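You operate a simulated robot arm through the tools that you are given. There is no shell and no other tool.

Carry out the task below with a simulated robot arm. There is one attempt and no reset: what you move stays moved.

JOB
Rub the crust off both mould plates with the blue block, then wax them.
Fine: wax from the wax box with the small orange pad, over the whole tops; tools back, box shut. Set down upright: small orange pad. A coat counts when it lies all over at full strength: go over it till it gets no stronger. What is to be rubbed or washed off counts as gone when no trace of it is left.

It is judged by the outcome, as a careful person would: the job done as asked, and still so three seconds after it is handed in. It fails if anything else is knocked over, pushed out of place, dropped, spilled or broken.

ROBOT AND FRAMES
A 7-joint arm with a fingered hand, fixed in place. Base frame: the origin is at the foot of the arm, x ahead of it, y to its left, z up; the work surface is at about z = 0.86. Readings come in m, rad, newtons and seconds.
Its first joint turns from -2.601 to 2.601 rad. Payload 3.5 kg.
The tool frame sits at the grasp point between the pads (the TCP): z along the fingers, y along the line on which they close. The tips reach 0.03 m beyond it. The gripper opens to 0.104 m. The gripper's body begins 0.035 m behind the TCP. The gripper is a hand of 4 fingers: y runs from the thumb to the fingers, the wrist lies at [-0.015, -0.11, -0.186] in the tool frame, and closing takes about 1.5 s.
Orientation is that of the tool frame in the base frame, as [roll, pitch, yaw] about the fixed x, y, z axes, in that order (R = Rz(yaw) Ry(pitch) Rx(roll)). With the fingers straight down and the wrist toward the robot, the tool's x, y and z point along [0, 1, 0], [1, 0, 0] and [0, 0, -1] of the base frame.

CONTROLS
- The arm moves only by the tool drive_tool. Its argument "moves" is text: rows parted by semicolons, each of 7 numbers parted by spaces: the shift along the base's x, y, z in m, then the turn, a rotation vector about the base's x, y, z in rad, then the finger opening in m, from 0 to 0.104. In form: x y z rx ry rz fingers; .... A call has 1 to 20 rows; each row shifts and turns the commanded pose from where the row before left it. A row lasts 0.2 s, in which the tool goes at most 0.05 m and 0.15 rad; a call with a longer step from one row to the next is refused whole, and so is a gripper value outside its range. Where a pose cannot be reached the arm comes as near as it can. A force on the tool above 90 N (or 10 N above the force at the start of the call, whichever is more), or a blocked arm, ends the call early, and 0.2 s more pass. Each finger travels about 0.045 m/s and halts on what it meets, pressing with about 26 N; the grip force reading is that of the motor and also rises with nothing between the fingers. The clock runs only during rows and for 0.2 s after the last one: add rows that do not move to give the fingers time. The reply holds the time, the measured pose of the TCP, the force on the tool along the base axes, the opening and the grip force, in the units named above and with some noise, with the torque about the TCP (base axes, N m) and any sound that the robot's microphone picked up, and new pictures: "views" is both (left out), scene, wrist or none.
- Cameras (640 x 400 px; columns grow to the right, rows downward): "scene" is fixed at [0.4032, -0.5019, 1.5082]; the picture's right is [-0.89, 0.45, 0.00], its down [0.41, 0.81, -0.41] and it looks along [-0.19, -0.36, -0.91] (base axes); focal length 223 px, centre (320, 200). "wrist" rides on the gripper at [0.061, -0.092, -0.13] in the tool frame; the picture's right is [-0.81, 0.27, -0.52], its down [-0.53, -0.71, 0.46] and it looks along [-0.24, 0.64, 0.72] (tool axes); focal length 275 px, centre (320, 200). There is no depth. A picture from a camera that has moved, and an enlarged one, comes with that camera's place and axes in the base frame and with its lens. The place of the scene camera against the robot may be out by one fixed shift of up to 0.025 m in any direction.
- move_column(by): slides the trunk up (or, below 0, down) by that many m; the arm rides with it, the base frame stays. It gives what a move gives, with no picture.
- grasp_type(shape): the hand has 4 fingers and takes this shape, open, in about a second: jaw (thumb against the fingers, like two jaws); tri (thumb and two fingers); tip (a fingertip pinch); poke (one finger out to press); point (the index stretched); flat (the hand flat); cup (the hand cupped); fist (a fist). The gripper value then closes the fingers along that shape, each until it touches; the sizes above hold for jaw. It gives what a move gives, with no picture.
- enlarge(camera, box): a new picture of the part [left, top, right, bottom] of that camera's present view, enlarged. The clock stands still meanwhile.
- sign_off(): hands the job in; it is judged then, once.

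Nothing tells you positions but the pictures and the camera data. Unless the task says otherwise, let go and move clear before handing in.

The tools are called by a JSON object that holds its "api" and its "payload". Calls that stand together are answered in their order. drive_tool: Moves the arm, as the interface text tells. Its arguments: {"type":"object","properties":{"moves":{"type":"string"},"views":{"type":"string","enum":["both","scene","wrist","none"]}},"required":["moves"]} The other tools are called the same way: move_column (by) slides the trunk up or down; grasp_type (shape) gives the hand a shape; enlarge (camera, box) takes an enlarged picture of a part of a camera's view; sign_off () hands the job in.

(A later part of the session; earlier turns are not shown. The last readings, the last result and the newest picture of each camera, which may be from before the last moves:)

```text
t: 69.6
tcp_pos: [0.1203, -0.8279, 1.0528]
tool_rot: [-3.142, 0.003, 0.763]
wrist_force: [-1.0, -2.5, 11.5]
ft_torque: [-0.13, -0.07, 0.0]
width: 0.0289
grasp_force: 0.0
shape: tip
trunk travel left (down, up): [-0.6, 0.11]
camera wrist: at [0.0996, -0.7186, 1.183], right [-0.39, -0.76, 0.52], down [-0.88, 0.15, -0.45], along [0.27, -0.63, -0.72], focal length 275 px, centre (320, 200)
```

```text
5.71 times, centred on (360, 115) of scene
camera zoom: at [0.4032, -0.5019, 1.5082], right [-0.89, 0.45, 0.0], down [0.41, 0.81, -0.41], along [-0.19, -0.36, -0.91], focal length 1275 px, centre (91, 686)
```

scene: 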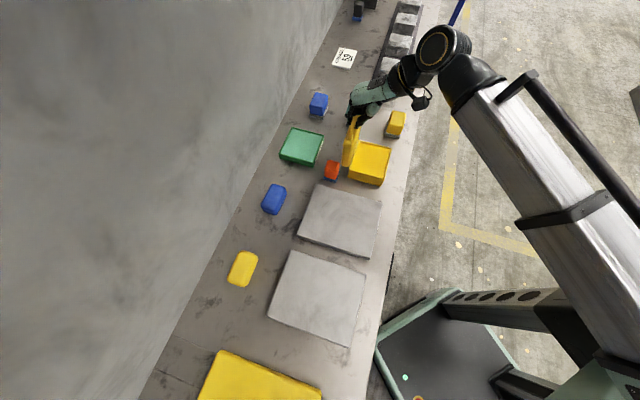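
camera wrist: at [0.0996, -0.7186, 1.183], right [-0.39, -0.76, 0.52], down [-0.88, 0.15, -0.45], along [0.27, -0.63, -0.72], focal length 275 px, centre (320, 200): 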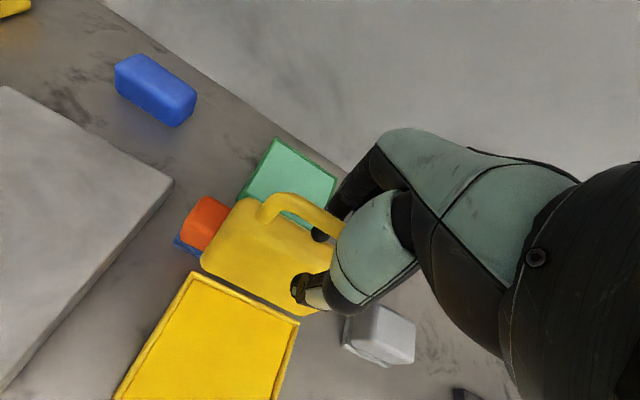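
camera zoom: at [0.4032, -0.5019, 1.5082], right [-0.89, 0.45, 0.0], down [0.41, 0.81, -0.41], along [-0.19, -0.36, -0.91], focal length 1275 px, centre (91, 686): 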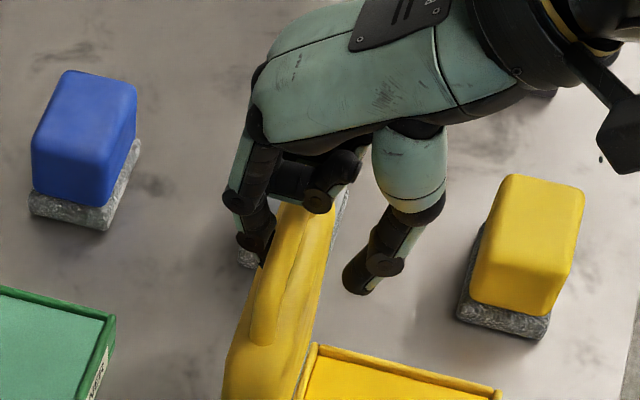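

{"api": "drive_tool", "payload": {"moves": "0 0 0.005 0 0 0 0.03; 0 0 0.003 0 0 0 0.03; 0 0 0 0 0 0 0.03", "views": "wrist"}}

{"api": "enlarge", "payload": {"camera": "scene", "box": [320, 80, 400, 150]}}

```text
t: 70.4
tcp_pos: [0.1212, -0.8277, 1.0598]
tool_rot: [-3.137, 0.004, 0.763]
wrist_force: [-0.5, 0.4, 0.5]
ft_torque: [-0.01, 0.0, 0.02]
width: 0.0298
grasp_force: 0.2
shape: tip
trunk travel left (down, up): [-0.6, 0.11]
camera wrist: at [0.1006, -0.719, 1.1899], right [-0.39, -0.76, 0.52], down [-0.88, 0.15, -0.45], along [0.27, -0.63, -0.73], focal length 275 px, centre (320, 200)
```

wrist: 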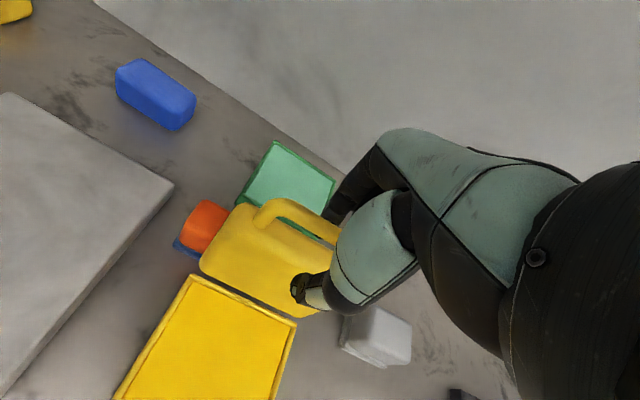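

```text
5.71 times, centred on (360, 115) of scene
camera zoom: at [0.4032, -0.5019, 1.5082], right [-0.89, 0.45, 0.0], down [0.41, 0.81, -0.41], along [-0.19, -0.36, -0.91], focal length 1275 px, centre (91, 686)
```

zoom: 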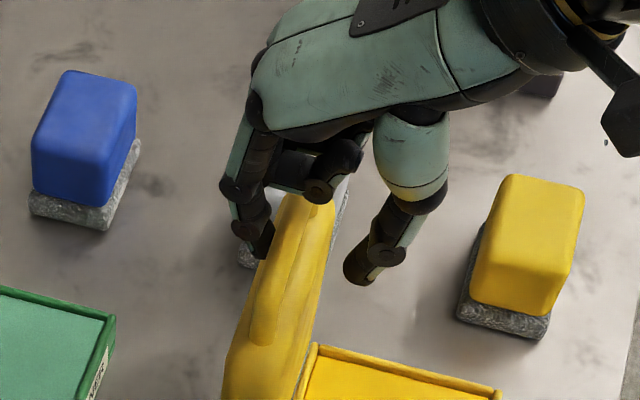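

Force is zero and the lid stands. I'll move the index away from the bar a little to make sure it isn't leaning on it.

{"api": "drive_tool", "payload": {"moves": "0.0035 -0.0036 0 0 0 0 0.03; 0.0028 -0.0029 0 0 0 0 0.03; 0 0 0 0 0 0 0.03; 0 0 0 0 0 0 0.03; 0 0 0 0 0 0 0.03", "views": "wrist"}}

{"api": "enlarge", "payload": {"camera": "scene", "box": [320, 80, 400, 150]}}

```text
t: 71.6
tcp_pos: [0.1262, -0.8342, 1.0579]
tool_rot: [-3.138, 0.002, 0.763]
wrist_force: [-0.1, 0.2, -0.4]
ft_torque: [0.01, -0.01, 0.06]
width: 0.0296
grasp_force: 0.0
shape: tip
trunk travel left (down, up): [-0.6, 0.11]
camera wrist: at [0.1067, -0.7258, 1.1903], right [-0.39, -0.76, 0.52], down [-0.88, 0.15, -0.45], along [0.27, -0.63, -0.73], focal length 275 px, centre (320, 200)
```

wrist: 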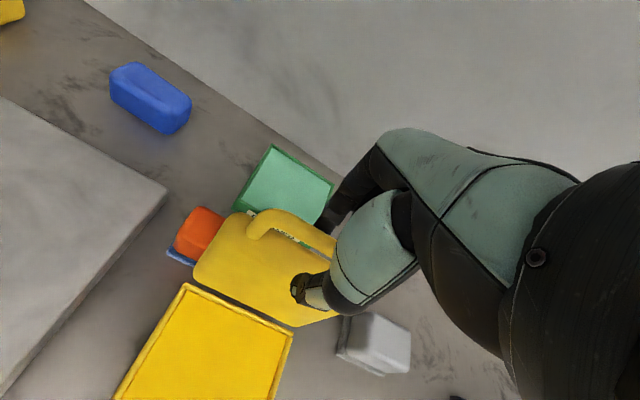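

```text
5.71 times, centred on (360, 115) of scene
camera zoom: at [0.4032, -0.5019, 1.5082], right [-0.89, 0.45, 0.0], down [0.41, 0.81, -0.41], along [-0.19, -0.36, -0.91], focal length 1275 px, centre (91, 686)
```

zoom: 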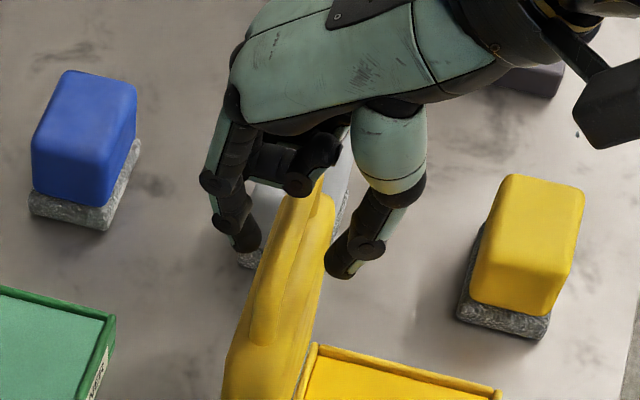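

The lid stays open by itself. I'll open the pinch and lift straight up, then look at the orange pad.

{"api": "drive_tool", "payload": {"moves": "-0.0028 0.0029 0 0 0 0 0.045; 0 0 0.01 0 0 0 0.05; 0 0 0.03 0 0 0 0.05; 0 0 0.04 0 0 0 0.05; 0 0 0.04 0 0 0 0.05; 0 0 0.03 0 0 0 0.05; 0 0 0 0 0 0 0.05", "views": "both"}}

{"api": "enlarge", "payload": {"camera": "wrist", "box": [100, 150, 340, 400]}}

{"api": "enlarge", "payload": {"camera": "scene", "box": [310, 110, 410, 190]}}

```text
t: 73.2
tcp_pos: [0.124, -0.8309, 1.2125]
tool_rot: [-3.14, 0.002, 0.764]
wrist_force: [-0.3, -0.1, 0.0]
ft_torque: [0.0, -0.02, 0.01]
width: 0.0499
grasp_force: 0.0
shape: tip
trunk travel left (down, up): [-0.6, 0.11]
camera wrist: at [0.103, -0.722, 1.3434], right [-0.39, -0.76, 0.52], down [-0.88, 0.15, -0.45], along [0.27, -0.63, -0.73], focal length 275 px, centre (320, 200)
```

scene: 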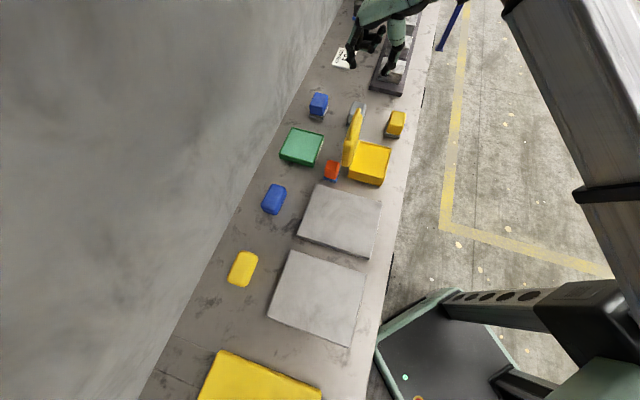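
wrist: 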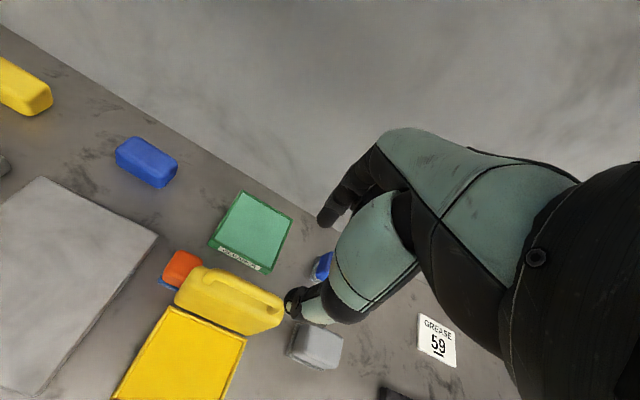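

```text
1.60 times, centred on (220, 275) of wrist
camera zoom: at [0.103, -0.722, 1.3434], right [-0.39, -0.76, 0.52], down [-0.88, 0.15, -0.45], along [0.27, -0.63, -0.73], focal length 440 px, centre (480, 80)
```

zoom: 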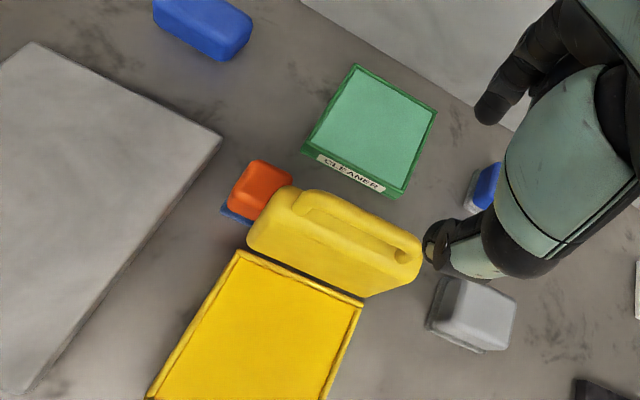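

```text
5.00 times, centred on (360, 150) of scene
camera zoom: at [0.4032, -0.5019, 1.5082], right [-0.89, 0.45, 0.0], down [0.41, 0.81, -0.41], along [-0.19, -0.36, -0.91], focal length 1115 px, centre (120, 450)
```

zoom: 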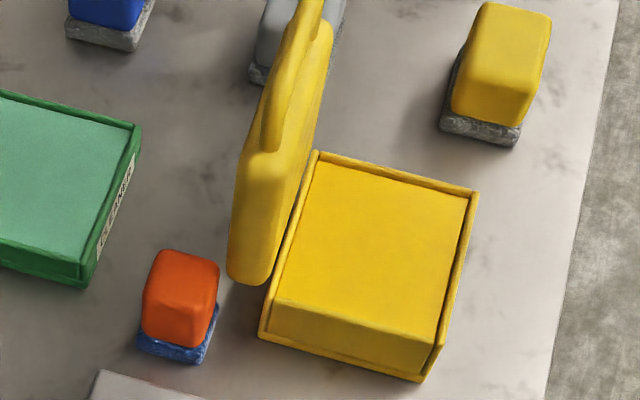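

{"api": "enlarge", "payload": {"camera": "wrist", "box": [140, 230, 240, 310]}}

{"api": "enlarge", "payload": {"camera": "scene", "box": [310, 145, 370, 195]}}

```text
5.00 times, centred on (190, 270) of wrist
camera zoom: at [0.103, -0.722, 1.3434], right [-0.39, -0.76, 0.52], down [-0.88, 0.15, -0.45], along [0.27, -0.63, -0.73], focal length 1376 px, centre (970, -150)
```

zoom: 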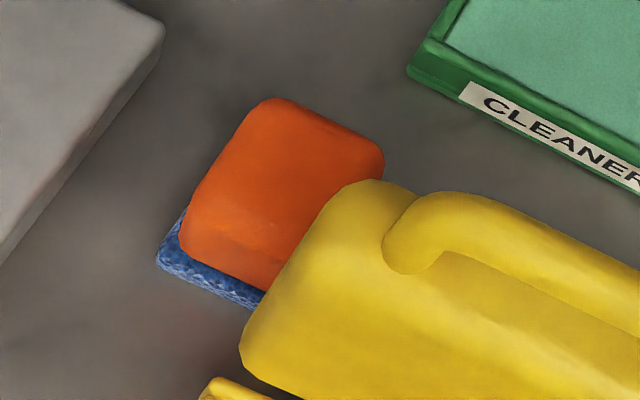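

```text
8.00 times, centred on (340, 170) of scene
camera zoom: at [0.4032, -0.5019, 1.5082], right [-0.89, 0.45, 0.0], down [0.41, 0.81, -0.41], along [-0.19, -0.36, -0.91], focal length 1784 px, centre (160, 440)
```

zoom: 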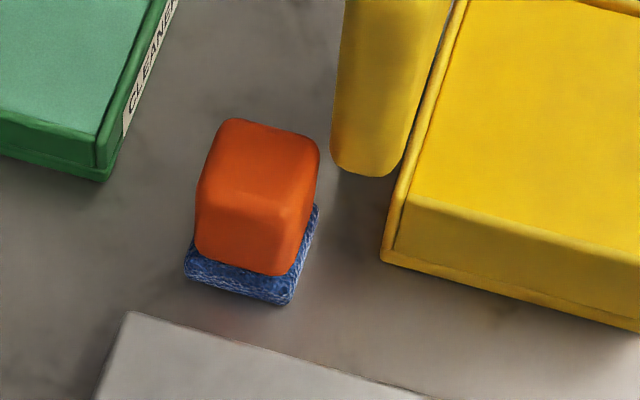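

The pad (blue felt base, orange handle) is near (0.200,-0.807), close to the open lid. I'll switch to jaw and lean the hand about 25° away from the lid (toward plate 1), so it can come down beside it.

{"api": "grasp_type", "payload": {"shape": "jaw"}}

{"api": "drive_tool", "payload": {"moves": "0.02 0.006 0 -0.076 0.078 0 0.09; 0.02 0.006 0 -0.076 0.078 0 0.08; 0.02 0.006 0 -0.076 0.078 0 0.075; 0.016 0.006 0 -0.076 0.078 0 0.075; 0 0 -0.03 0 0 0 0.075; 0 0 -0.03 0 0 0 0.075; 0 0 0 0 0 0 0.075; 0 0 0 0 0 0 0.075", "views": "both"}}

{"api": "enlarge", "payload": {"camera": "scene", "box": [280, 70, 420, 190]}}

```text
t: 74.1
tcp_pos: [0.123, -0.8307, 1.2113]
tool_rot: [-3.136, 0.003, 0.764]
wrist_force: [-0.3, 0.0, -0.3]
ft_torque: [0.03, -0.01, -0.01]
width: 0.1039
grasp_force: 0.0
shape: jaw
trunk travel left (down, up): [-0.6, 0.11]
```

```text
t: 75.9
tcp_pos: [0.2, -0.806, 1.1505]
tool_rot: [3.14, 0.437, 0.762]
wrist_force: [0.7, -0.7, -0.8]
ft_torque: [0.02, 0.03, 0.02]
width: 0.0753
grasp_force: 0.1
shape: jaw
trunk travel left (down, up): [-0.6, 0.11]
camera wrist: at [0.2133, -0.6642, 1.2422], right [-0.18, -0.55, 0.81], down [-0.98, 0.05, -0.19], along [0.06, -0.83, -0.55], focal length 275 px, centre (320, 200)
```

scene: 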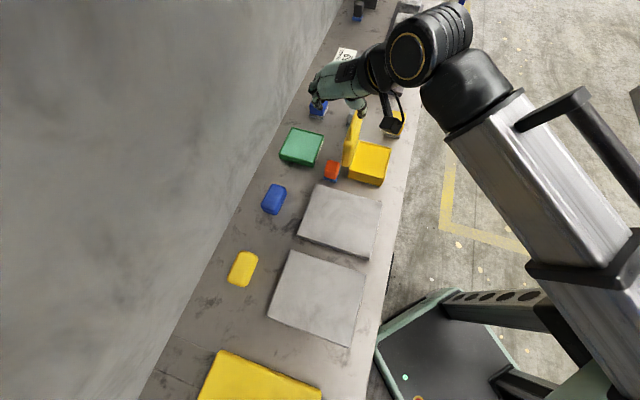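
wrist: 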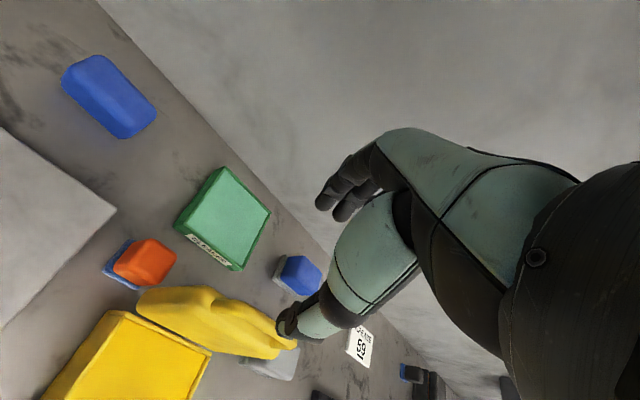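

```text
3.33 times, centred on (350, 130) of scene
camera zoom: at [0.4032, -0.5019, 1.5082], right [-0.89, 0.45, 0.0], down [0.41, 0.81, -0.41], along [-0.19, -0.36, -0.91], focal length 744 px, centre (220, 433)
```

zoom: 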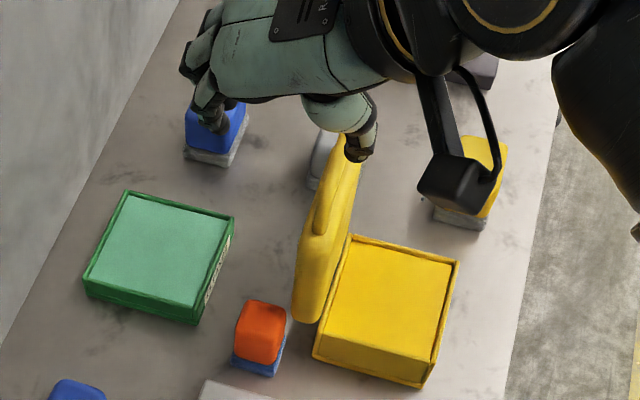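

The hand leans the right way. I'll shift slightly so the fingertips clear the lid's edge, narrow the opening, and come down part way.

{"api": "drive_tool", "payload": {"moves": "0.0065 0.0055 -0.03 0 0 0 0.068; 0 0 -0.04 0 0 0 0.06; 0 0 -0.04 0 0 0 0.058; 0 0 -0.02 0 0 0 0.058; 0 0 -0.02 0 0 0 0.058; 0 0 0 0 0 0 0.058", "views": "both"}}

{"api": "enlarge", "payload": {"camera": "scene", "box": [300, 110, 400, 190]}}

{"api": "enlarge", "payload": {"camera": "wrist", "box": [200, 150, 400, 350]}}

```text
t: 77.3
tcp_pos: [0.2063, -0.803, 1.0003]
tool_rot: [-3.14, 0.437, 0.763]
wrist_force: [-0.6, -0.5, 0.4]
ft_torque: [0.01, 0.01, -0.02]
width: 0.0585
grasp_force: 0.2
shape: jaw
trunk travel left (down, up): [-0.6, 0.11]
camera wrist: at [0.221, -0.6589, 1.0924], right [-0.18, -0.55, 0.81], down [-0.98, 0.05, -0.19], along [0.06, -0.83, -0.55], focal length 275 px, centre (320, 200)
```

scene: 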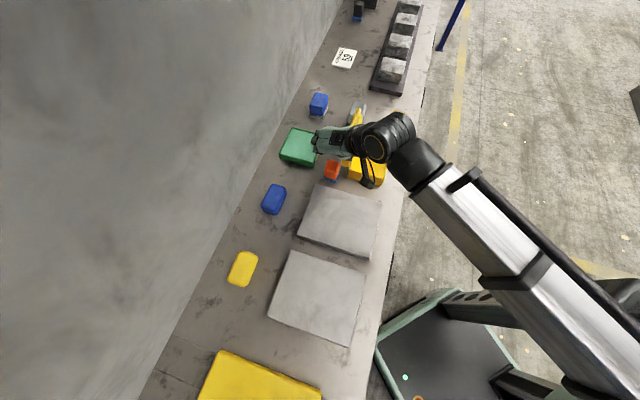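
wrist: 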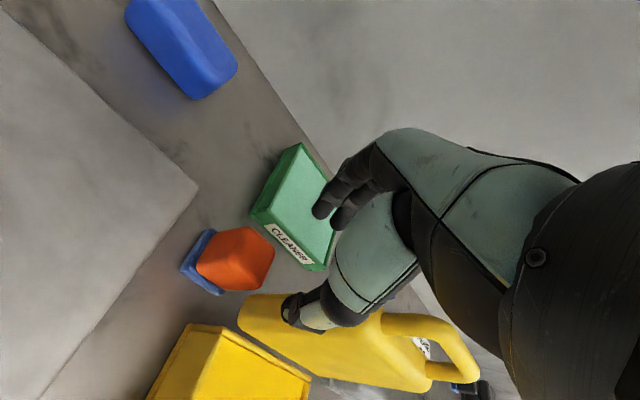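

```text
5.00 times, centred on (350, 150) of scene
camera zoom: at [0.4032, -0.5019, 1.5082], right [-0.89, 0.45, 0.0], down [0.41, 0.81, -0.41], along [-0.19, -0.36, -0.91], focal length 1115 px, centre (170, 450)
```

zoom: 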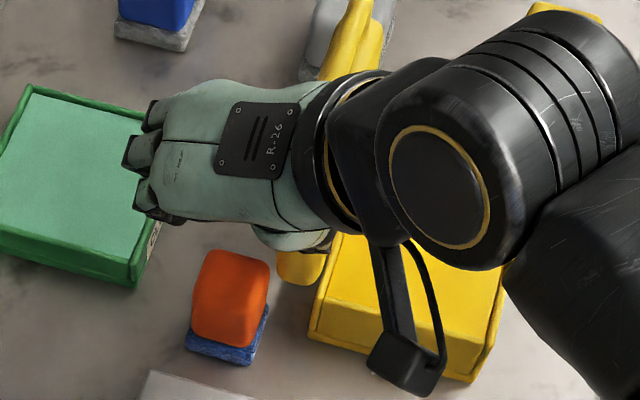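

```text
2.00 times, centred on (300, 250) of wrist
camera zoom: at [0.221, -0.6589, 1.0924], right [-0.18, -0.55, 0.81], down [-0.98, 0.05, -0.19], along [0.06, -0.83, -0.55], focal length 551 px, centre (360, 100)
```

zoom: 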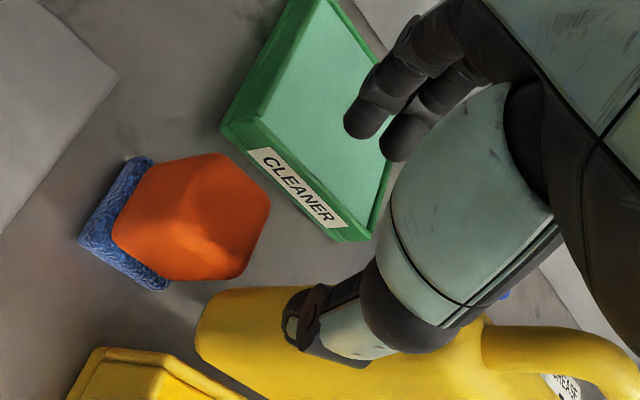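

I'll shift 6 mm further from the lid, narrow the opening to 50 mm, and descend slowly.

{"api": "drive_tool", "payload": {"moves": "0.0043 0.0042 0 0 0 0 0.05; 0 0 -0.015 0 0 0 0.05; 0 0 -0.015 0 0 0 0.05; 0 0 -0.01 0 0 0 0.05; 0 0 0 0 0 0 0.05", "views": "wrist"}}

{"api": "enlarge", "payload": {"camera": "wrist", "box": [200, 150, 400, 350]}}

{"api": "enlarge", "payload": {"camera": "scene", "box": [300, 110, 400, 190]}}

```text
t: 78.5
tcp_pos: [0.2114, -0.797, 0.96]
tool_rot: [3.139, 0.439, 0.765]
wrist_force: [1.1, 0.0, 0.5]
ft_torque: [-0.01, 0.02, -0.04]
width: 0.0505
grasp_force: 0.0
shape: jaw
trunk travel left (down, up): [-0.6, 0.11]
camera wrist: at [0.2264, -0.6534, 1.0525], right [-0.18, -0.55, 0.81], down [-0.98, 0.05, -0.19], along [0.06, -0.83, -0.55], focal length 275 px, centre (320, 200)
```

wrist: 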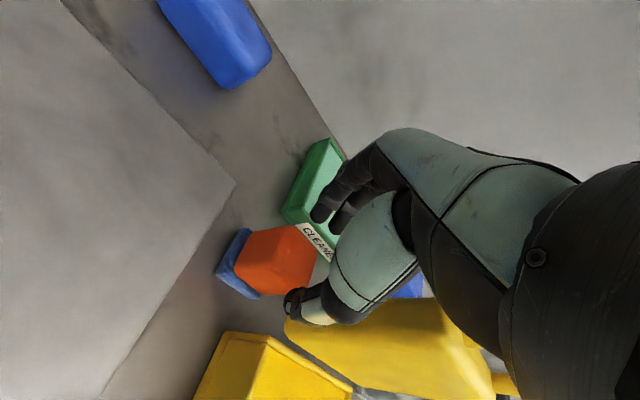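

```text
2.00 times, centred on (300, 250) of wrist
camera zoom: at [0.2264, -0.6534, 1.0525], right [-0.18, -0.55, 0.81], down [-0.98, 0.05, -0.19], along [0.06, -0.83, -0.55], focal length 551 px, centre (360, 100)
```

zoom: 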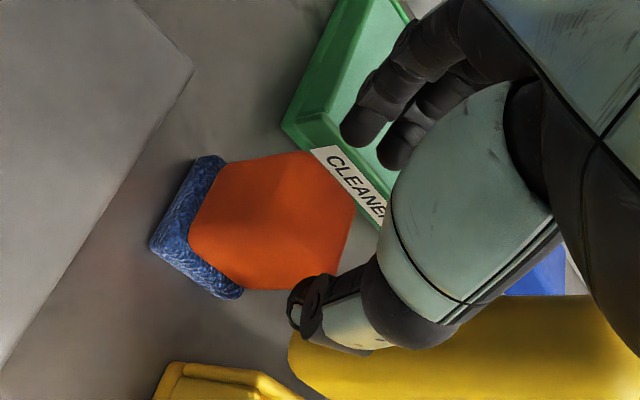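

```text
5.00 times, centred on (350, 150) of scene
camera zoom: at [0.4032, -0.5019, 1.5082], right [-0.89, 0.45, 0.0], down [0.41, 0.81, -0.41], along [-0.19, -0.36, -0.91], focal length 1115 px, centre (170, 450)
```

zoom: 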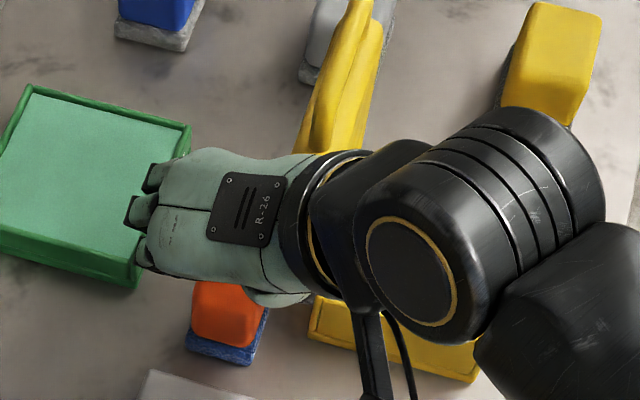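

The pad sits where computed, between thumb and fingers' path. I'll go down the last 40 mm.

{"api": "drive_tool", "payload": {"moves": "0 -0.001 -0.012 0 0 0 0.05; 0 0 -0.01 0 0 0 0.05; 0 0 -0.01 0 0 0 0.05; 0 0 -0.007 0 0 0 0.05; 0 0 0 0 0 0 0.05", "views": "wrist"}}

{"api": "enlarge", "payload": {"camera": "wrist", "box": [200, 150, 400, 350]}}

{"api": "enlarge", "payload": {"camera": "scene", "box": [300, 110, 400, 190]}}

```text
t: 79.7
tcp_pos: [0.2097, -0.7993, 0.9198]
tool_rot: [-3.14, 0.438, 0.764]
wrist_force: [-0.2, -0.4, -0.1]
ft_torque: [-0.01, 0.03, 0.0]
width: 0.0506
grasp_force: 0.1
shape: jaw
trunk travel left (down, up): [-0.6, 0.11]
camera wrist: at [0.225, -0.6555, 1.0129], right [-0.18, -0.55, 0.81], down [-0.98, 0.05, -0.19], along [0.06, -0.83, -0.55], focal length 275 px, centre (320, 200)
```

wrist: 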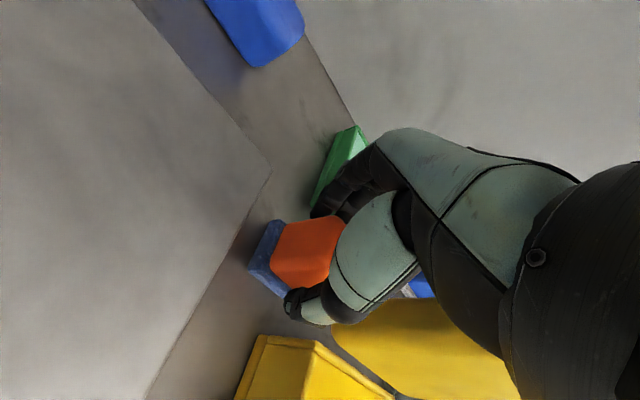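

```text
2.00 times, centred on (300, 250) of wrist
camera zoom: at [0.225, -0.6555, 1.0129], right [-0.18, -0.55, 0.81], down [-0.98, 0.05, -0.19], along [0.06, -0.83, -0.55], focal length 551 px, centre (360, 100)
```

zoom: 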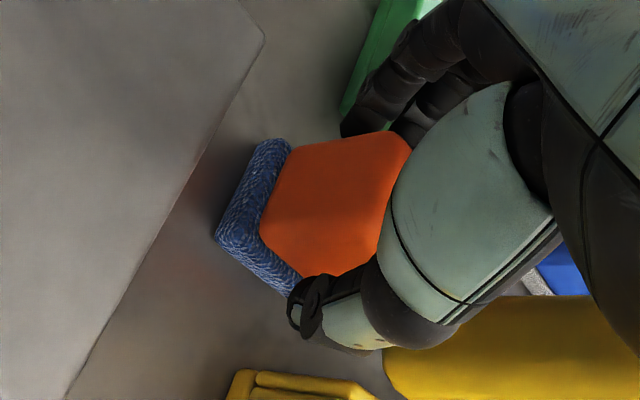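

```text
5.00 times, centred on (350, 150) of scene
camera zoom: at [0.4032, -0.5019, 1.5082], right [-0.89, 0.45, 0.0], down [0.41, 0.81, -0.41], along [-0.19, -0.36, -0.91], focal length 1115 px, centre (170, 450)
```

zoom: 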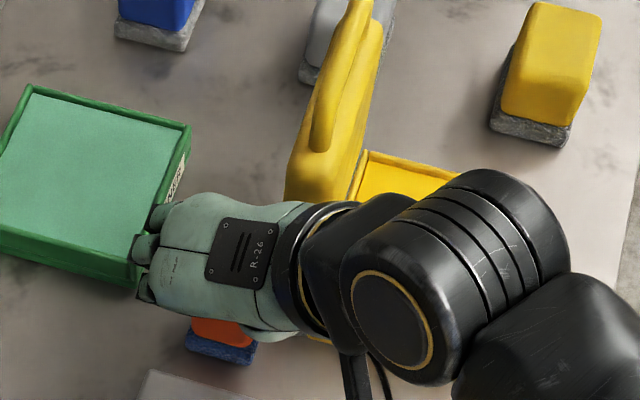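

Fingers straddle the handle without contact. Closing.

{"api": "drive_tool", "payload": {"moves": "0 0 0 0 0 0 0.03; 0 0 0 0 0 0 0.015; 0 0 0 0 0 0 0.01; 0 0 0 0 0 0 0.01; 0 0 0 0 0 0 0.01; 0 0 0 0 0 0 0.01", "views": "none"}}

{"api": "drive_tool", "payload": {"moves": "0 0 0.005 0 0 0 0.01; 0 0 0.01 0 0 0 0.01; 0 0 0.02 0 0 0 0.01; 0 0 0 0 0 0 0.01", "views": "both"}}

{"api": "enlarge", "payload": {"camera": "wrist", "box": [200, 150, 400, 350]}}

{"api": "enlarge", "payload": {"camera": "scene", "box": [300, 110, 400, 190]}}

```text
t: 81.1
tcp_pos: [0.2086, -0.7985, 0.9212]
tool_rot: [-3.141, 0.438, 0.761]
wrist_force: [1.8, -2.2, 0.3]
ft_torque: [0.03, 0.01, 0.01]
width: 0.0362
grasp_force: 26.3
shape: jaw
trunk travel left (down, up): [-0.6, 0.11]
```

```text
t: 82.1
tcp_pos: [0.2108, -0.7968, 0.9552]
tool_rot: [-3.141, 0.439, 0.764]
wrist_force: [0.9, -2.1, -1.4]
ft_torque: [-0.06, -0.08, 0.12]
width: 0.0361
grasp_force: 26.2
shape: jaw
trunk travel left (down, up): [-0.6, 0.11]
camera wrist: at [0.2256, -0.654, 1.0475], right [-0.18, -0.55, 0.81], down [-0.98, 0.05, -0.19], along [0.06, -0.83, -0.55], focal length 275 px, centre (320, 200)
```

scene: 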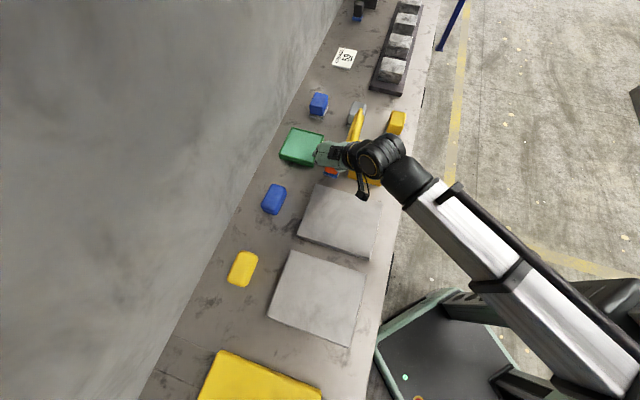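
wrist: 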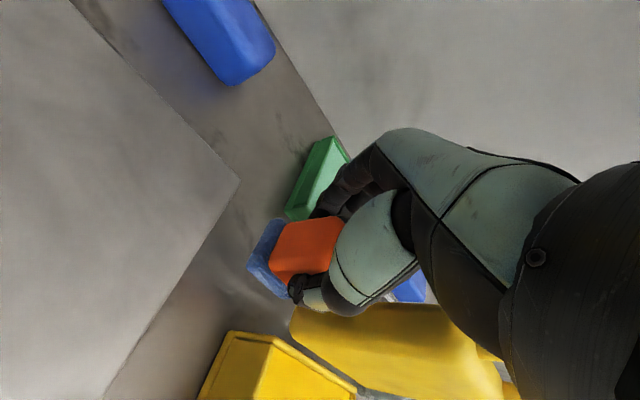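

```text
2.00 times, centred on (300, 250) of wrist
camera zoom: at [0.2256, -0.654, 1.0475], right [-0.18, -0.55, 0.81], down [-0.98, 0.05, -0.19], along [0.06, -0.83, -0.55], focal length 551 px, centre (360, 100)
```

zoom: 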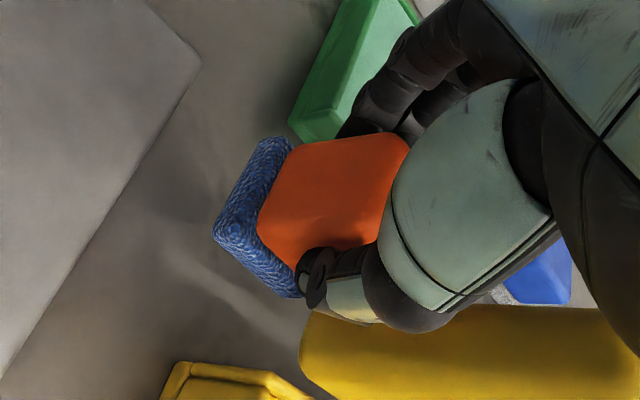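

```text
5.00 times, centred on (350, 150) of scene
camera zoom: at [0.4032, -0.5019, 1.5082], right [-0.89, 0.45, 0.0], down [0.41, 0.81, -0.41], along [-0.19, -0.36, -0.91], focal length 1115 px, centre (170, 450)
```

zoom: 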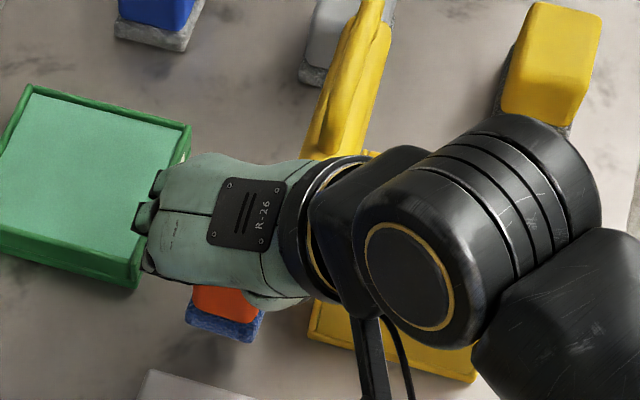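

The pad is held (36 mm). I'll lift it clear and check the lid.

{"api": "drive_tool", "payload": {"moves": "0.007 0.007 0.03 0 0 0 0.01; 0.007 0.007 0.04 0 0 0 0.01; 0 0 0.04 0 0 0 0.01; 0 0 0.03 0 0 0 0.01; 0 0 0 0 0 0 0.01", "views": "both"}}

{"api": "enlarge", "payload": {"camera": "scene", "box": [290, 90, 410, 190]}}

{"api": "enlarge", "payload": {"camera": "wrist", "box": [150, 150, 400, 400]}}

```text
t: 83.3
tcp_pos: [0.2222, -0.7865, 1.0959]
tool_rot: [3.14, 0.437, 0.763]
wrist_force: [0.3, -0.1, -0.4]
ft_torque: [-0.03, -0.04, -0.01]
width: 0.0355
grasp_force: 26.0
shape: jaw
trunk travel left (down, up): [-0.6, 0.11]
camera wrist: at [0.2372, -0.6432, 1.1887], right [-0.18, -0.55, 0.81], down [-0.98, 0.05, -0.19], along [0.06, -0.83, -0.55], focal length 275 px, centre (320, 200)
```

scene: 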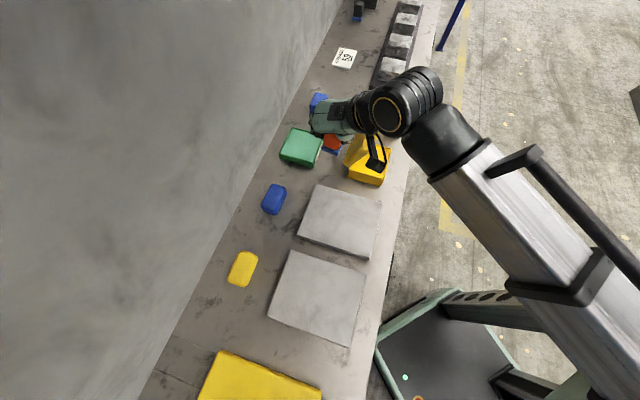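
wrist: 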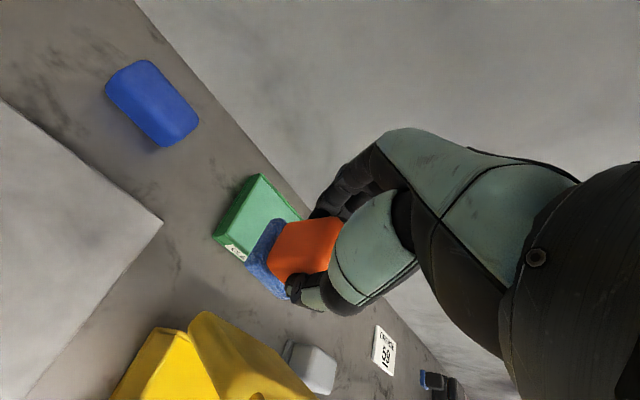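

```text
4.00 times, centred on (350, 140) of scene
camera zoom: at [0.4032, -0.5019, 1.5082], right [-0.89, 0.45, 0.0], down [0.41, 0.81, -0.41], along [-0.19, -0.36, -0.91], focal length 892 px, centre (200, 440)
```

zoom: 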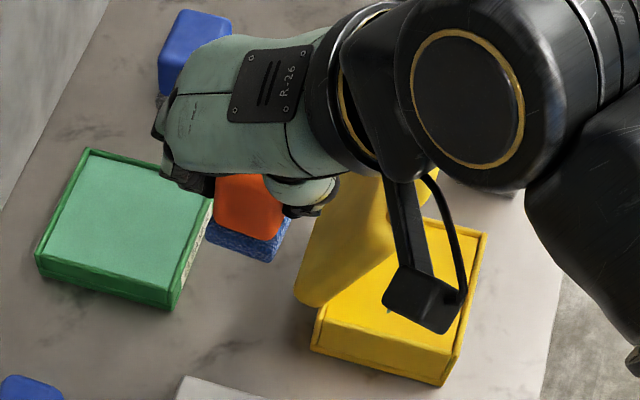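

```text
1.60 times, centred on (275, 275) of wrist
camera zoom: at [0.2372, -0.6432, 1.1887], right [-0.18, -0.55, 0.81], down [-0.98, 0.05, -0.19], along [0.06, -0.83, -0.55], focal length 440 px, centre (392, 80)
```

zoom: 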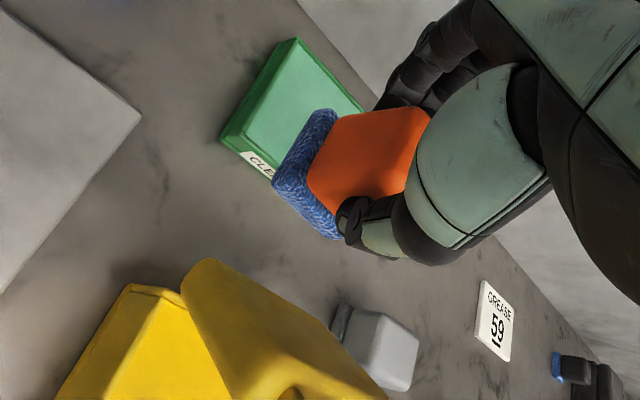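

The lid was nudged part-way closed (about 65°) by the back of the hand, but it holds where it is left. I'll carry the pad high around to the front of the box and push the lid back open with the finger backs.

{"api": "drive_tool", "payload": {"moves": "0 0 0.04 0 0 0 0.01; 0 0 0.04 0 0 0 0.01; -0.03 0.012 0.01 0 0 0 0.01; -0.037 0.012 0 0 0 0 0.01; -0.037 0.012 0 0 0 0 0.01; -0.037 0.012 0 0 0 0 0.01; -0.037 0.013 0 0 0 0 0.01; -0.032 0.013 0 0 0 0 0.01; 0 0 0 0 0 0 0.01", "views": "both"}}

{"api": "enlarge", "payload": {"camera": "scene", "box": [310, 80, 430, 190]}}

```text
t: 85.3
tcp_pos: [0.0098, -0.7123, 1.1874]
tool_rot: [3.14, 0.439, 0.765]
wrist_force: [0.0, -0.3, 0.0]
ft_torque: [0.01, -0.01, -0.03]
width: 0.0355
grasp_force: 26.0
shape: jaw
trunk travel left (down, up): [-0.6, 0.11]
camera wrist: at [0.0252, -0.5688, 1.2797], right [-0.18, -0.55, 0.81], down [-0.98, 0.05, -0.19], along [0.07, -0.83, -0.55], focal length 275 px, centre (320, 200)
```

scene: 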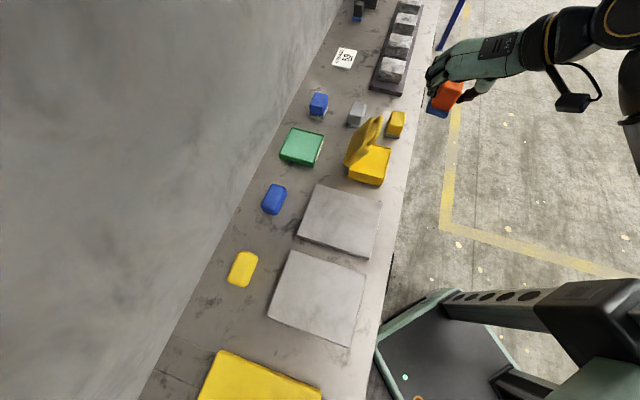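
wrist: 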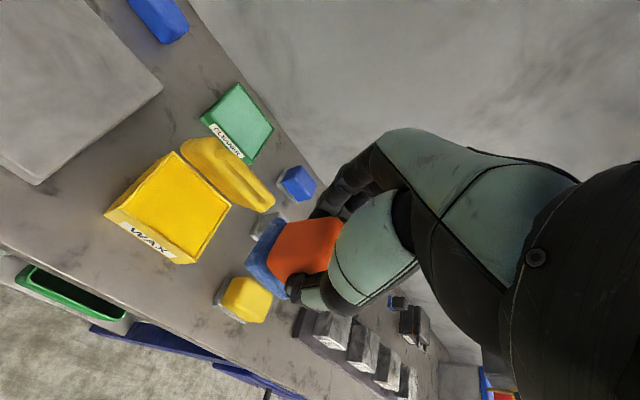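

```text
3.64 times, centred on (370, 135) of scene
camera zoom: at [0.4032, -0.5019, 1.5082], right [-0.89, 0.45, 0.0], down [0.41, 0.81, -0.41], along [-0.19, -0.36, -0.91], focal length 811 px, centre (138, 436)
```

zoom: 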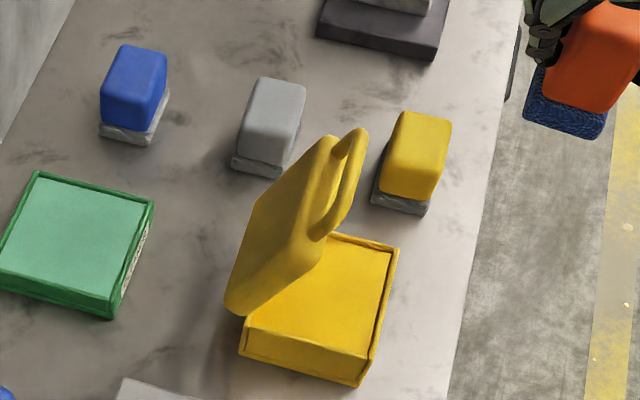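

The lid is at about 70°. I'll go down in front of it and push it open slowly.

{"api": "drive_tool", "payload": {"moves": "0 0 -0.04 0 0 0 0.01; 0 0 -0.04 0 0 0 0.01; 0 0 -0.04 0 0 0 0.01; 0 0 -0.04 0 0 0 0.01; 0 0 -0.025 0 0 0 0.01; 0 0 0 0 0 0 0.01", "views": "both"}}

{"api": "enlarge", "payload": {"camera": "scene", "box": [330, 80, 450, 190]}}

```text
t: 86.7
tcp_pos: [0.0108, -0.707, 0.9996]
tool_rot: [-3.139, 0.437, 0.767]
wrist_force: [-0.8, 0.2, -0.6]
ft_torque: [0.02, 0.02, -0.01]
width: 0.0354
grasp_force: 26.3
shape: jaw
trunk travel left (down, up): [-0.6, 0.11]
camera wrist: at [0.0262, -0.5641, 1.0921], right [-0.18, -0.55, 0.81], down [-0.98, 0.05, -0.19], along [0.06, -0.83, -0.55], focal length 275 px, centre (320, 200)
```

scene: 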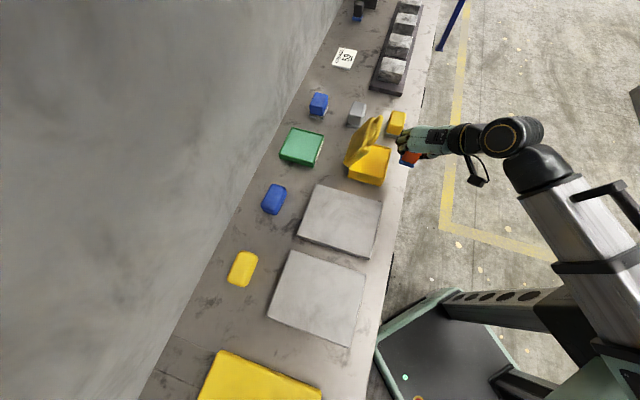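
wrist: 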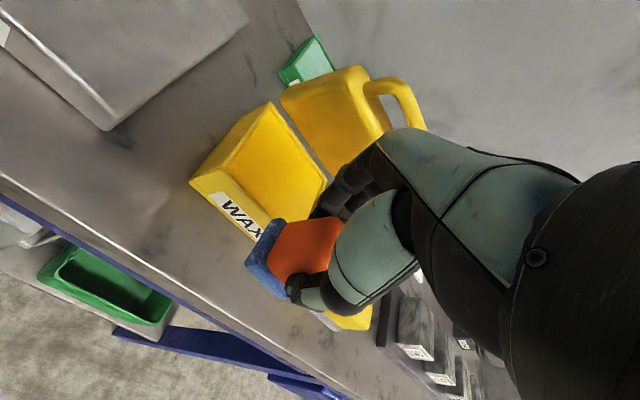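

```text
3.64 times, centred on (390, 135) of scene
camera zoom: at [0.4032, -0.5019, 1.5082], right [-0.89, 0.45, 0.0], down [0.41, 0.81, -0.41], along [-0.19, -0.36, -0.91], focal length 811 px, centre (66, 436)
```

zoom: 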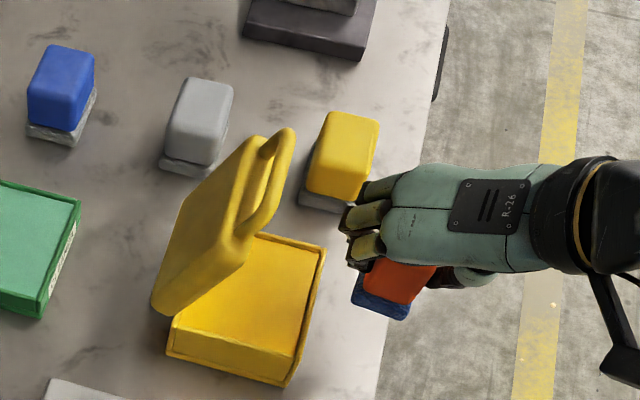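

{"api": "drive_tool", "payload": {"moves": "0.0139 -0.0143 0 0 0 0 0.01; 0.0139 -0.0143 0 0 0 0 0.01; 0.0105 -0.0108 0 0 0 0 0.01; 0 0 0 0 0 0 0.01", "views": "wrist"}}

{"api": "enlarge", "payload": {"camera": "scene", "box": [330, 80, 450, 190]}}

```text
t: 87.7
tcp_pos: [0.0516, -0.7491, 0.9997]
tool_rot: [3.141, 0.439, 0.761]
wrist_force: [0.8, 0.5, -0.4]
ft_torque: [0.01, -0.05, -0.02]
width: 0.0353
grasp_force: 26.2
shape: jaw
trunk travel left (down, up): [-0.6, 0.11]
camera wrist: at [0.0669, -0.6064, 1.0922], right [-0.18, -0.55, 0.81], down [-0.98, 0.05, -0.19], along [0.06, -0.83, -0.55], focal length 275 px, centre (320, 200)
```

wrist: 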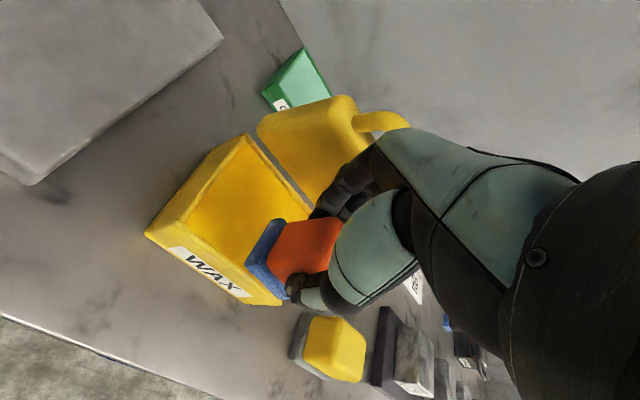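

```text
3.64 times, centred on (390, 135) of scene
camera zoom: at [0.4032, -0.5019, 1.5082], right [-0.89, 0.45, 0.0], down [0.41, 0.81, -0.41], along [-0.19, -0.36, -0.91], focal length 811 px, centre (66, 436)
```

zoom: 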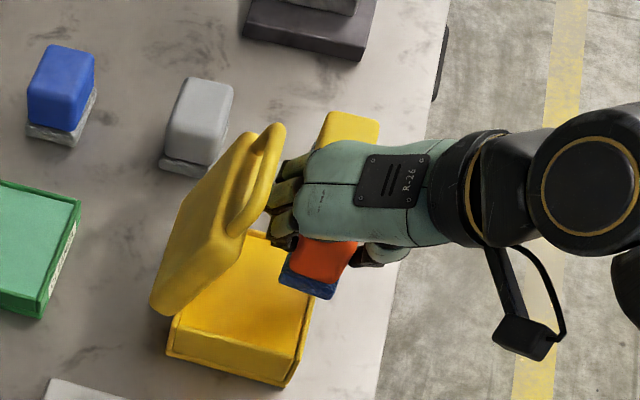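

The knuckles just reach the handle. Continue pushing.

{"api": "drive_tool", "payload": {"moves": "0.007 -0.0072 0 0 0 0 0.01; 0.007 -0.0072 0 0 0 0 0.01; 0.007 -0.0072 0 0 0 0 0.01; 0 0 0 0 0 0 0.01", "views": "wrist"}}

{"api": "enlarge", "payload": {"camera": "scene", "box": [330, 80, 450, 190]}}

```text
t: 88.7
tcp_pos: [0.0729, -0.7713, 0.9999]
tool_rot: [3.141, 0.437, 0.763]
wrist_force: [-0.1, -0.5, -0.7]
ft_torque: [0.03, 0.01, 0.01]
width: 0.0356
grasp_force: 26.2
shape: jaw
trunk travel left (down, up): [-0.6, 0.11]
camera wrist: at [0.0884, -0.6281, 1.0927], right [-0.18, -0.55, 0.81], down [-0.98, 0.05, -0.19], along [0.06, -0.83, -0.55], focal length 275 px, centre (320, 200)
```

wrist: 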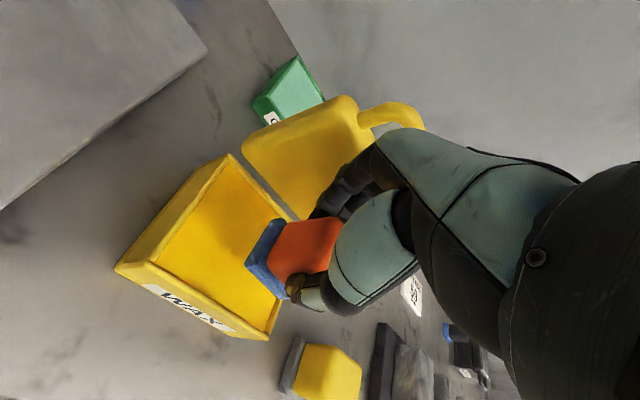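

```text
3.64 times, centred on (390, 135) of scene
camera zoom: at [0.4032, -0.5019, 1.5082], right [-0.89, 0.45, 0.0], down [0.41, 0.81, -0.41], along [-0.19, -0.36, -0.91], focal length 811 px, centre (66, 436)
```

zoom: 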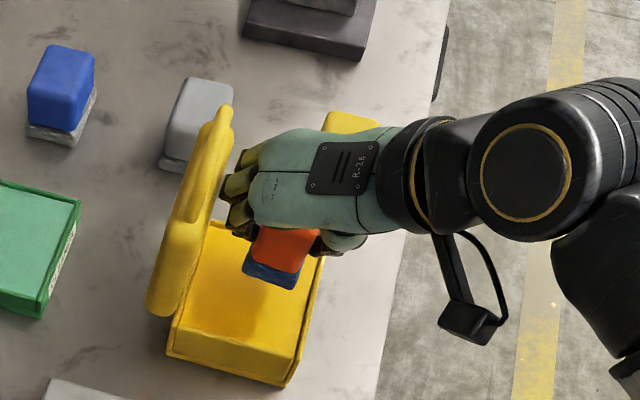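

Lid is about vertical now. A bit further, so it's safely past.

{"api": "drive_tool", "payload": {"moves": "0.007 -0.0072 0 0 0 0 0.01; 0.007 -0.0072 0 0 0 0 0.01; 0 0 0 0 0 0 0.01; -0.007 0.0072 0 0 0 0 0.01; -0.007 0.0072 0 0 0 0 0.01; -0.007 0.0072 0 0 0 0 0.01; 0 0 0 0 0 0 0.01", "views": "both"}}

{"api": "enlarge", "payload": {"camera": "scene", "box": [330, 80, 450, 190]}}

{"api": "enlarge", "payload": {"camera": "wrist", "box": [80, 80, 380, 380]}}

```text
t: 90.3
tcp_pos: [0.0667, -0.7654, 0.9998]
tool_rot: [3.141, 0.439, 0.763]
wrist_force: [-0.5, -0.7, -1.2]
ft_torque: [0.04, -0.04, 0.04]
width: 0.0352
grasp_force: 26.3
shape: jaw
trunk travel left (down, up): [-0.6, 0.11]
camera wrist: at [0.0815, -0.622, 1.0921], right [-0.18, -0.55, 0.81], down [-0.98, 0.05, -0.19], along [0.06, -0.83, -0.55], focal length 275 px, centre (320, 200)
```

scene: 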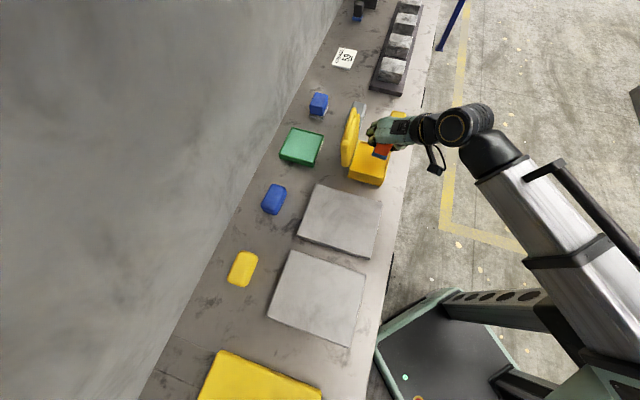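
wrist: 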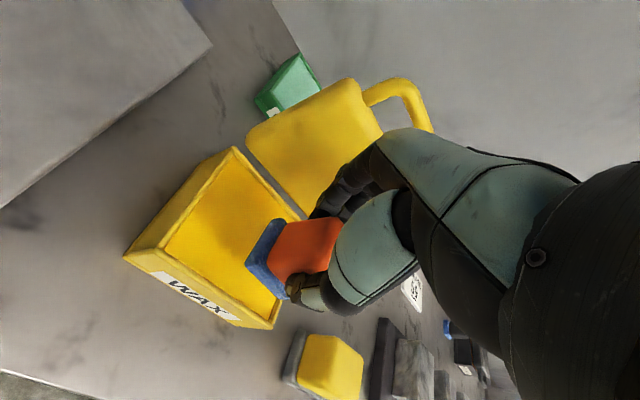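

```text
3.64 times, centred on (390, 135) of scene
camera zoom: at [0.4032, -0.5019, 1.5082], right [-0.89, 0.45, 0.0], down [0.41, 0.81, -0.41], along [-0.19, -0.36, -0.91], focal length 811 px, centre (66, 436)
```

zoom: 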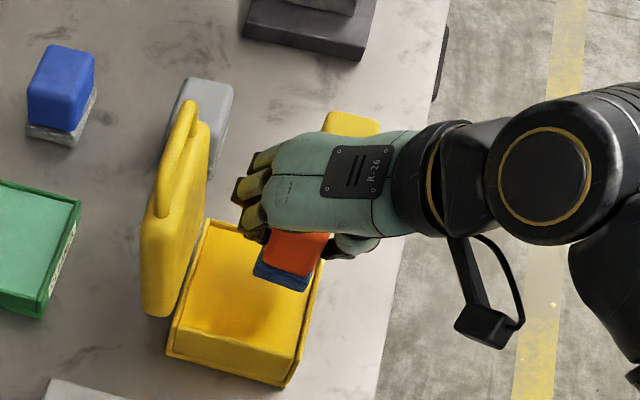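

```text
1.33 times, centred on (230, 230) of wrist
camera zoom: at [0.0815, -0.622, 1.0921], right [-0.18, -0.55, 0.81], down [-0.98, 0.05, -0.19], along [0.06, -0.83, -0.55], focal length 367 px, centre (440, 160)
```

zoom: 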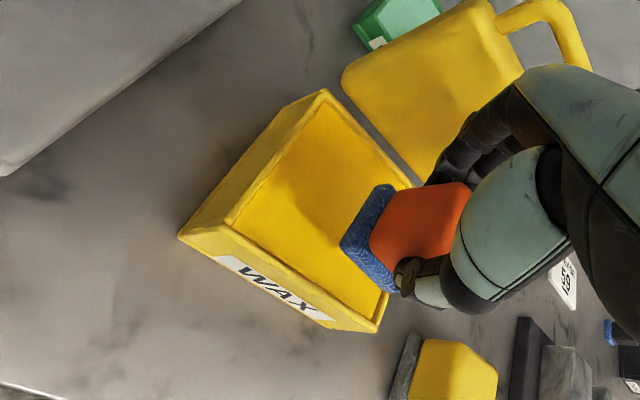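

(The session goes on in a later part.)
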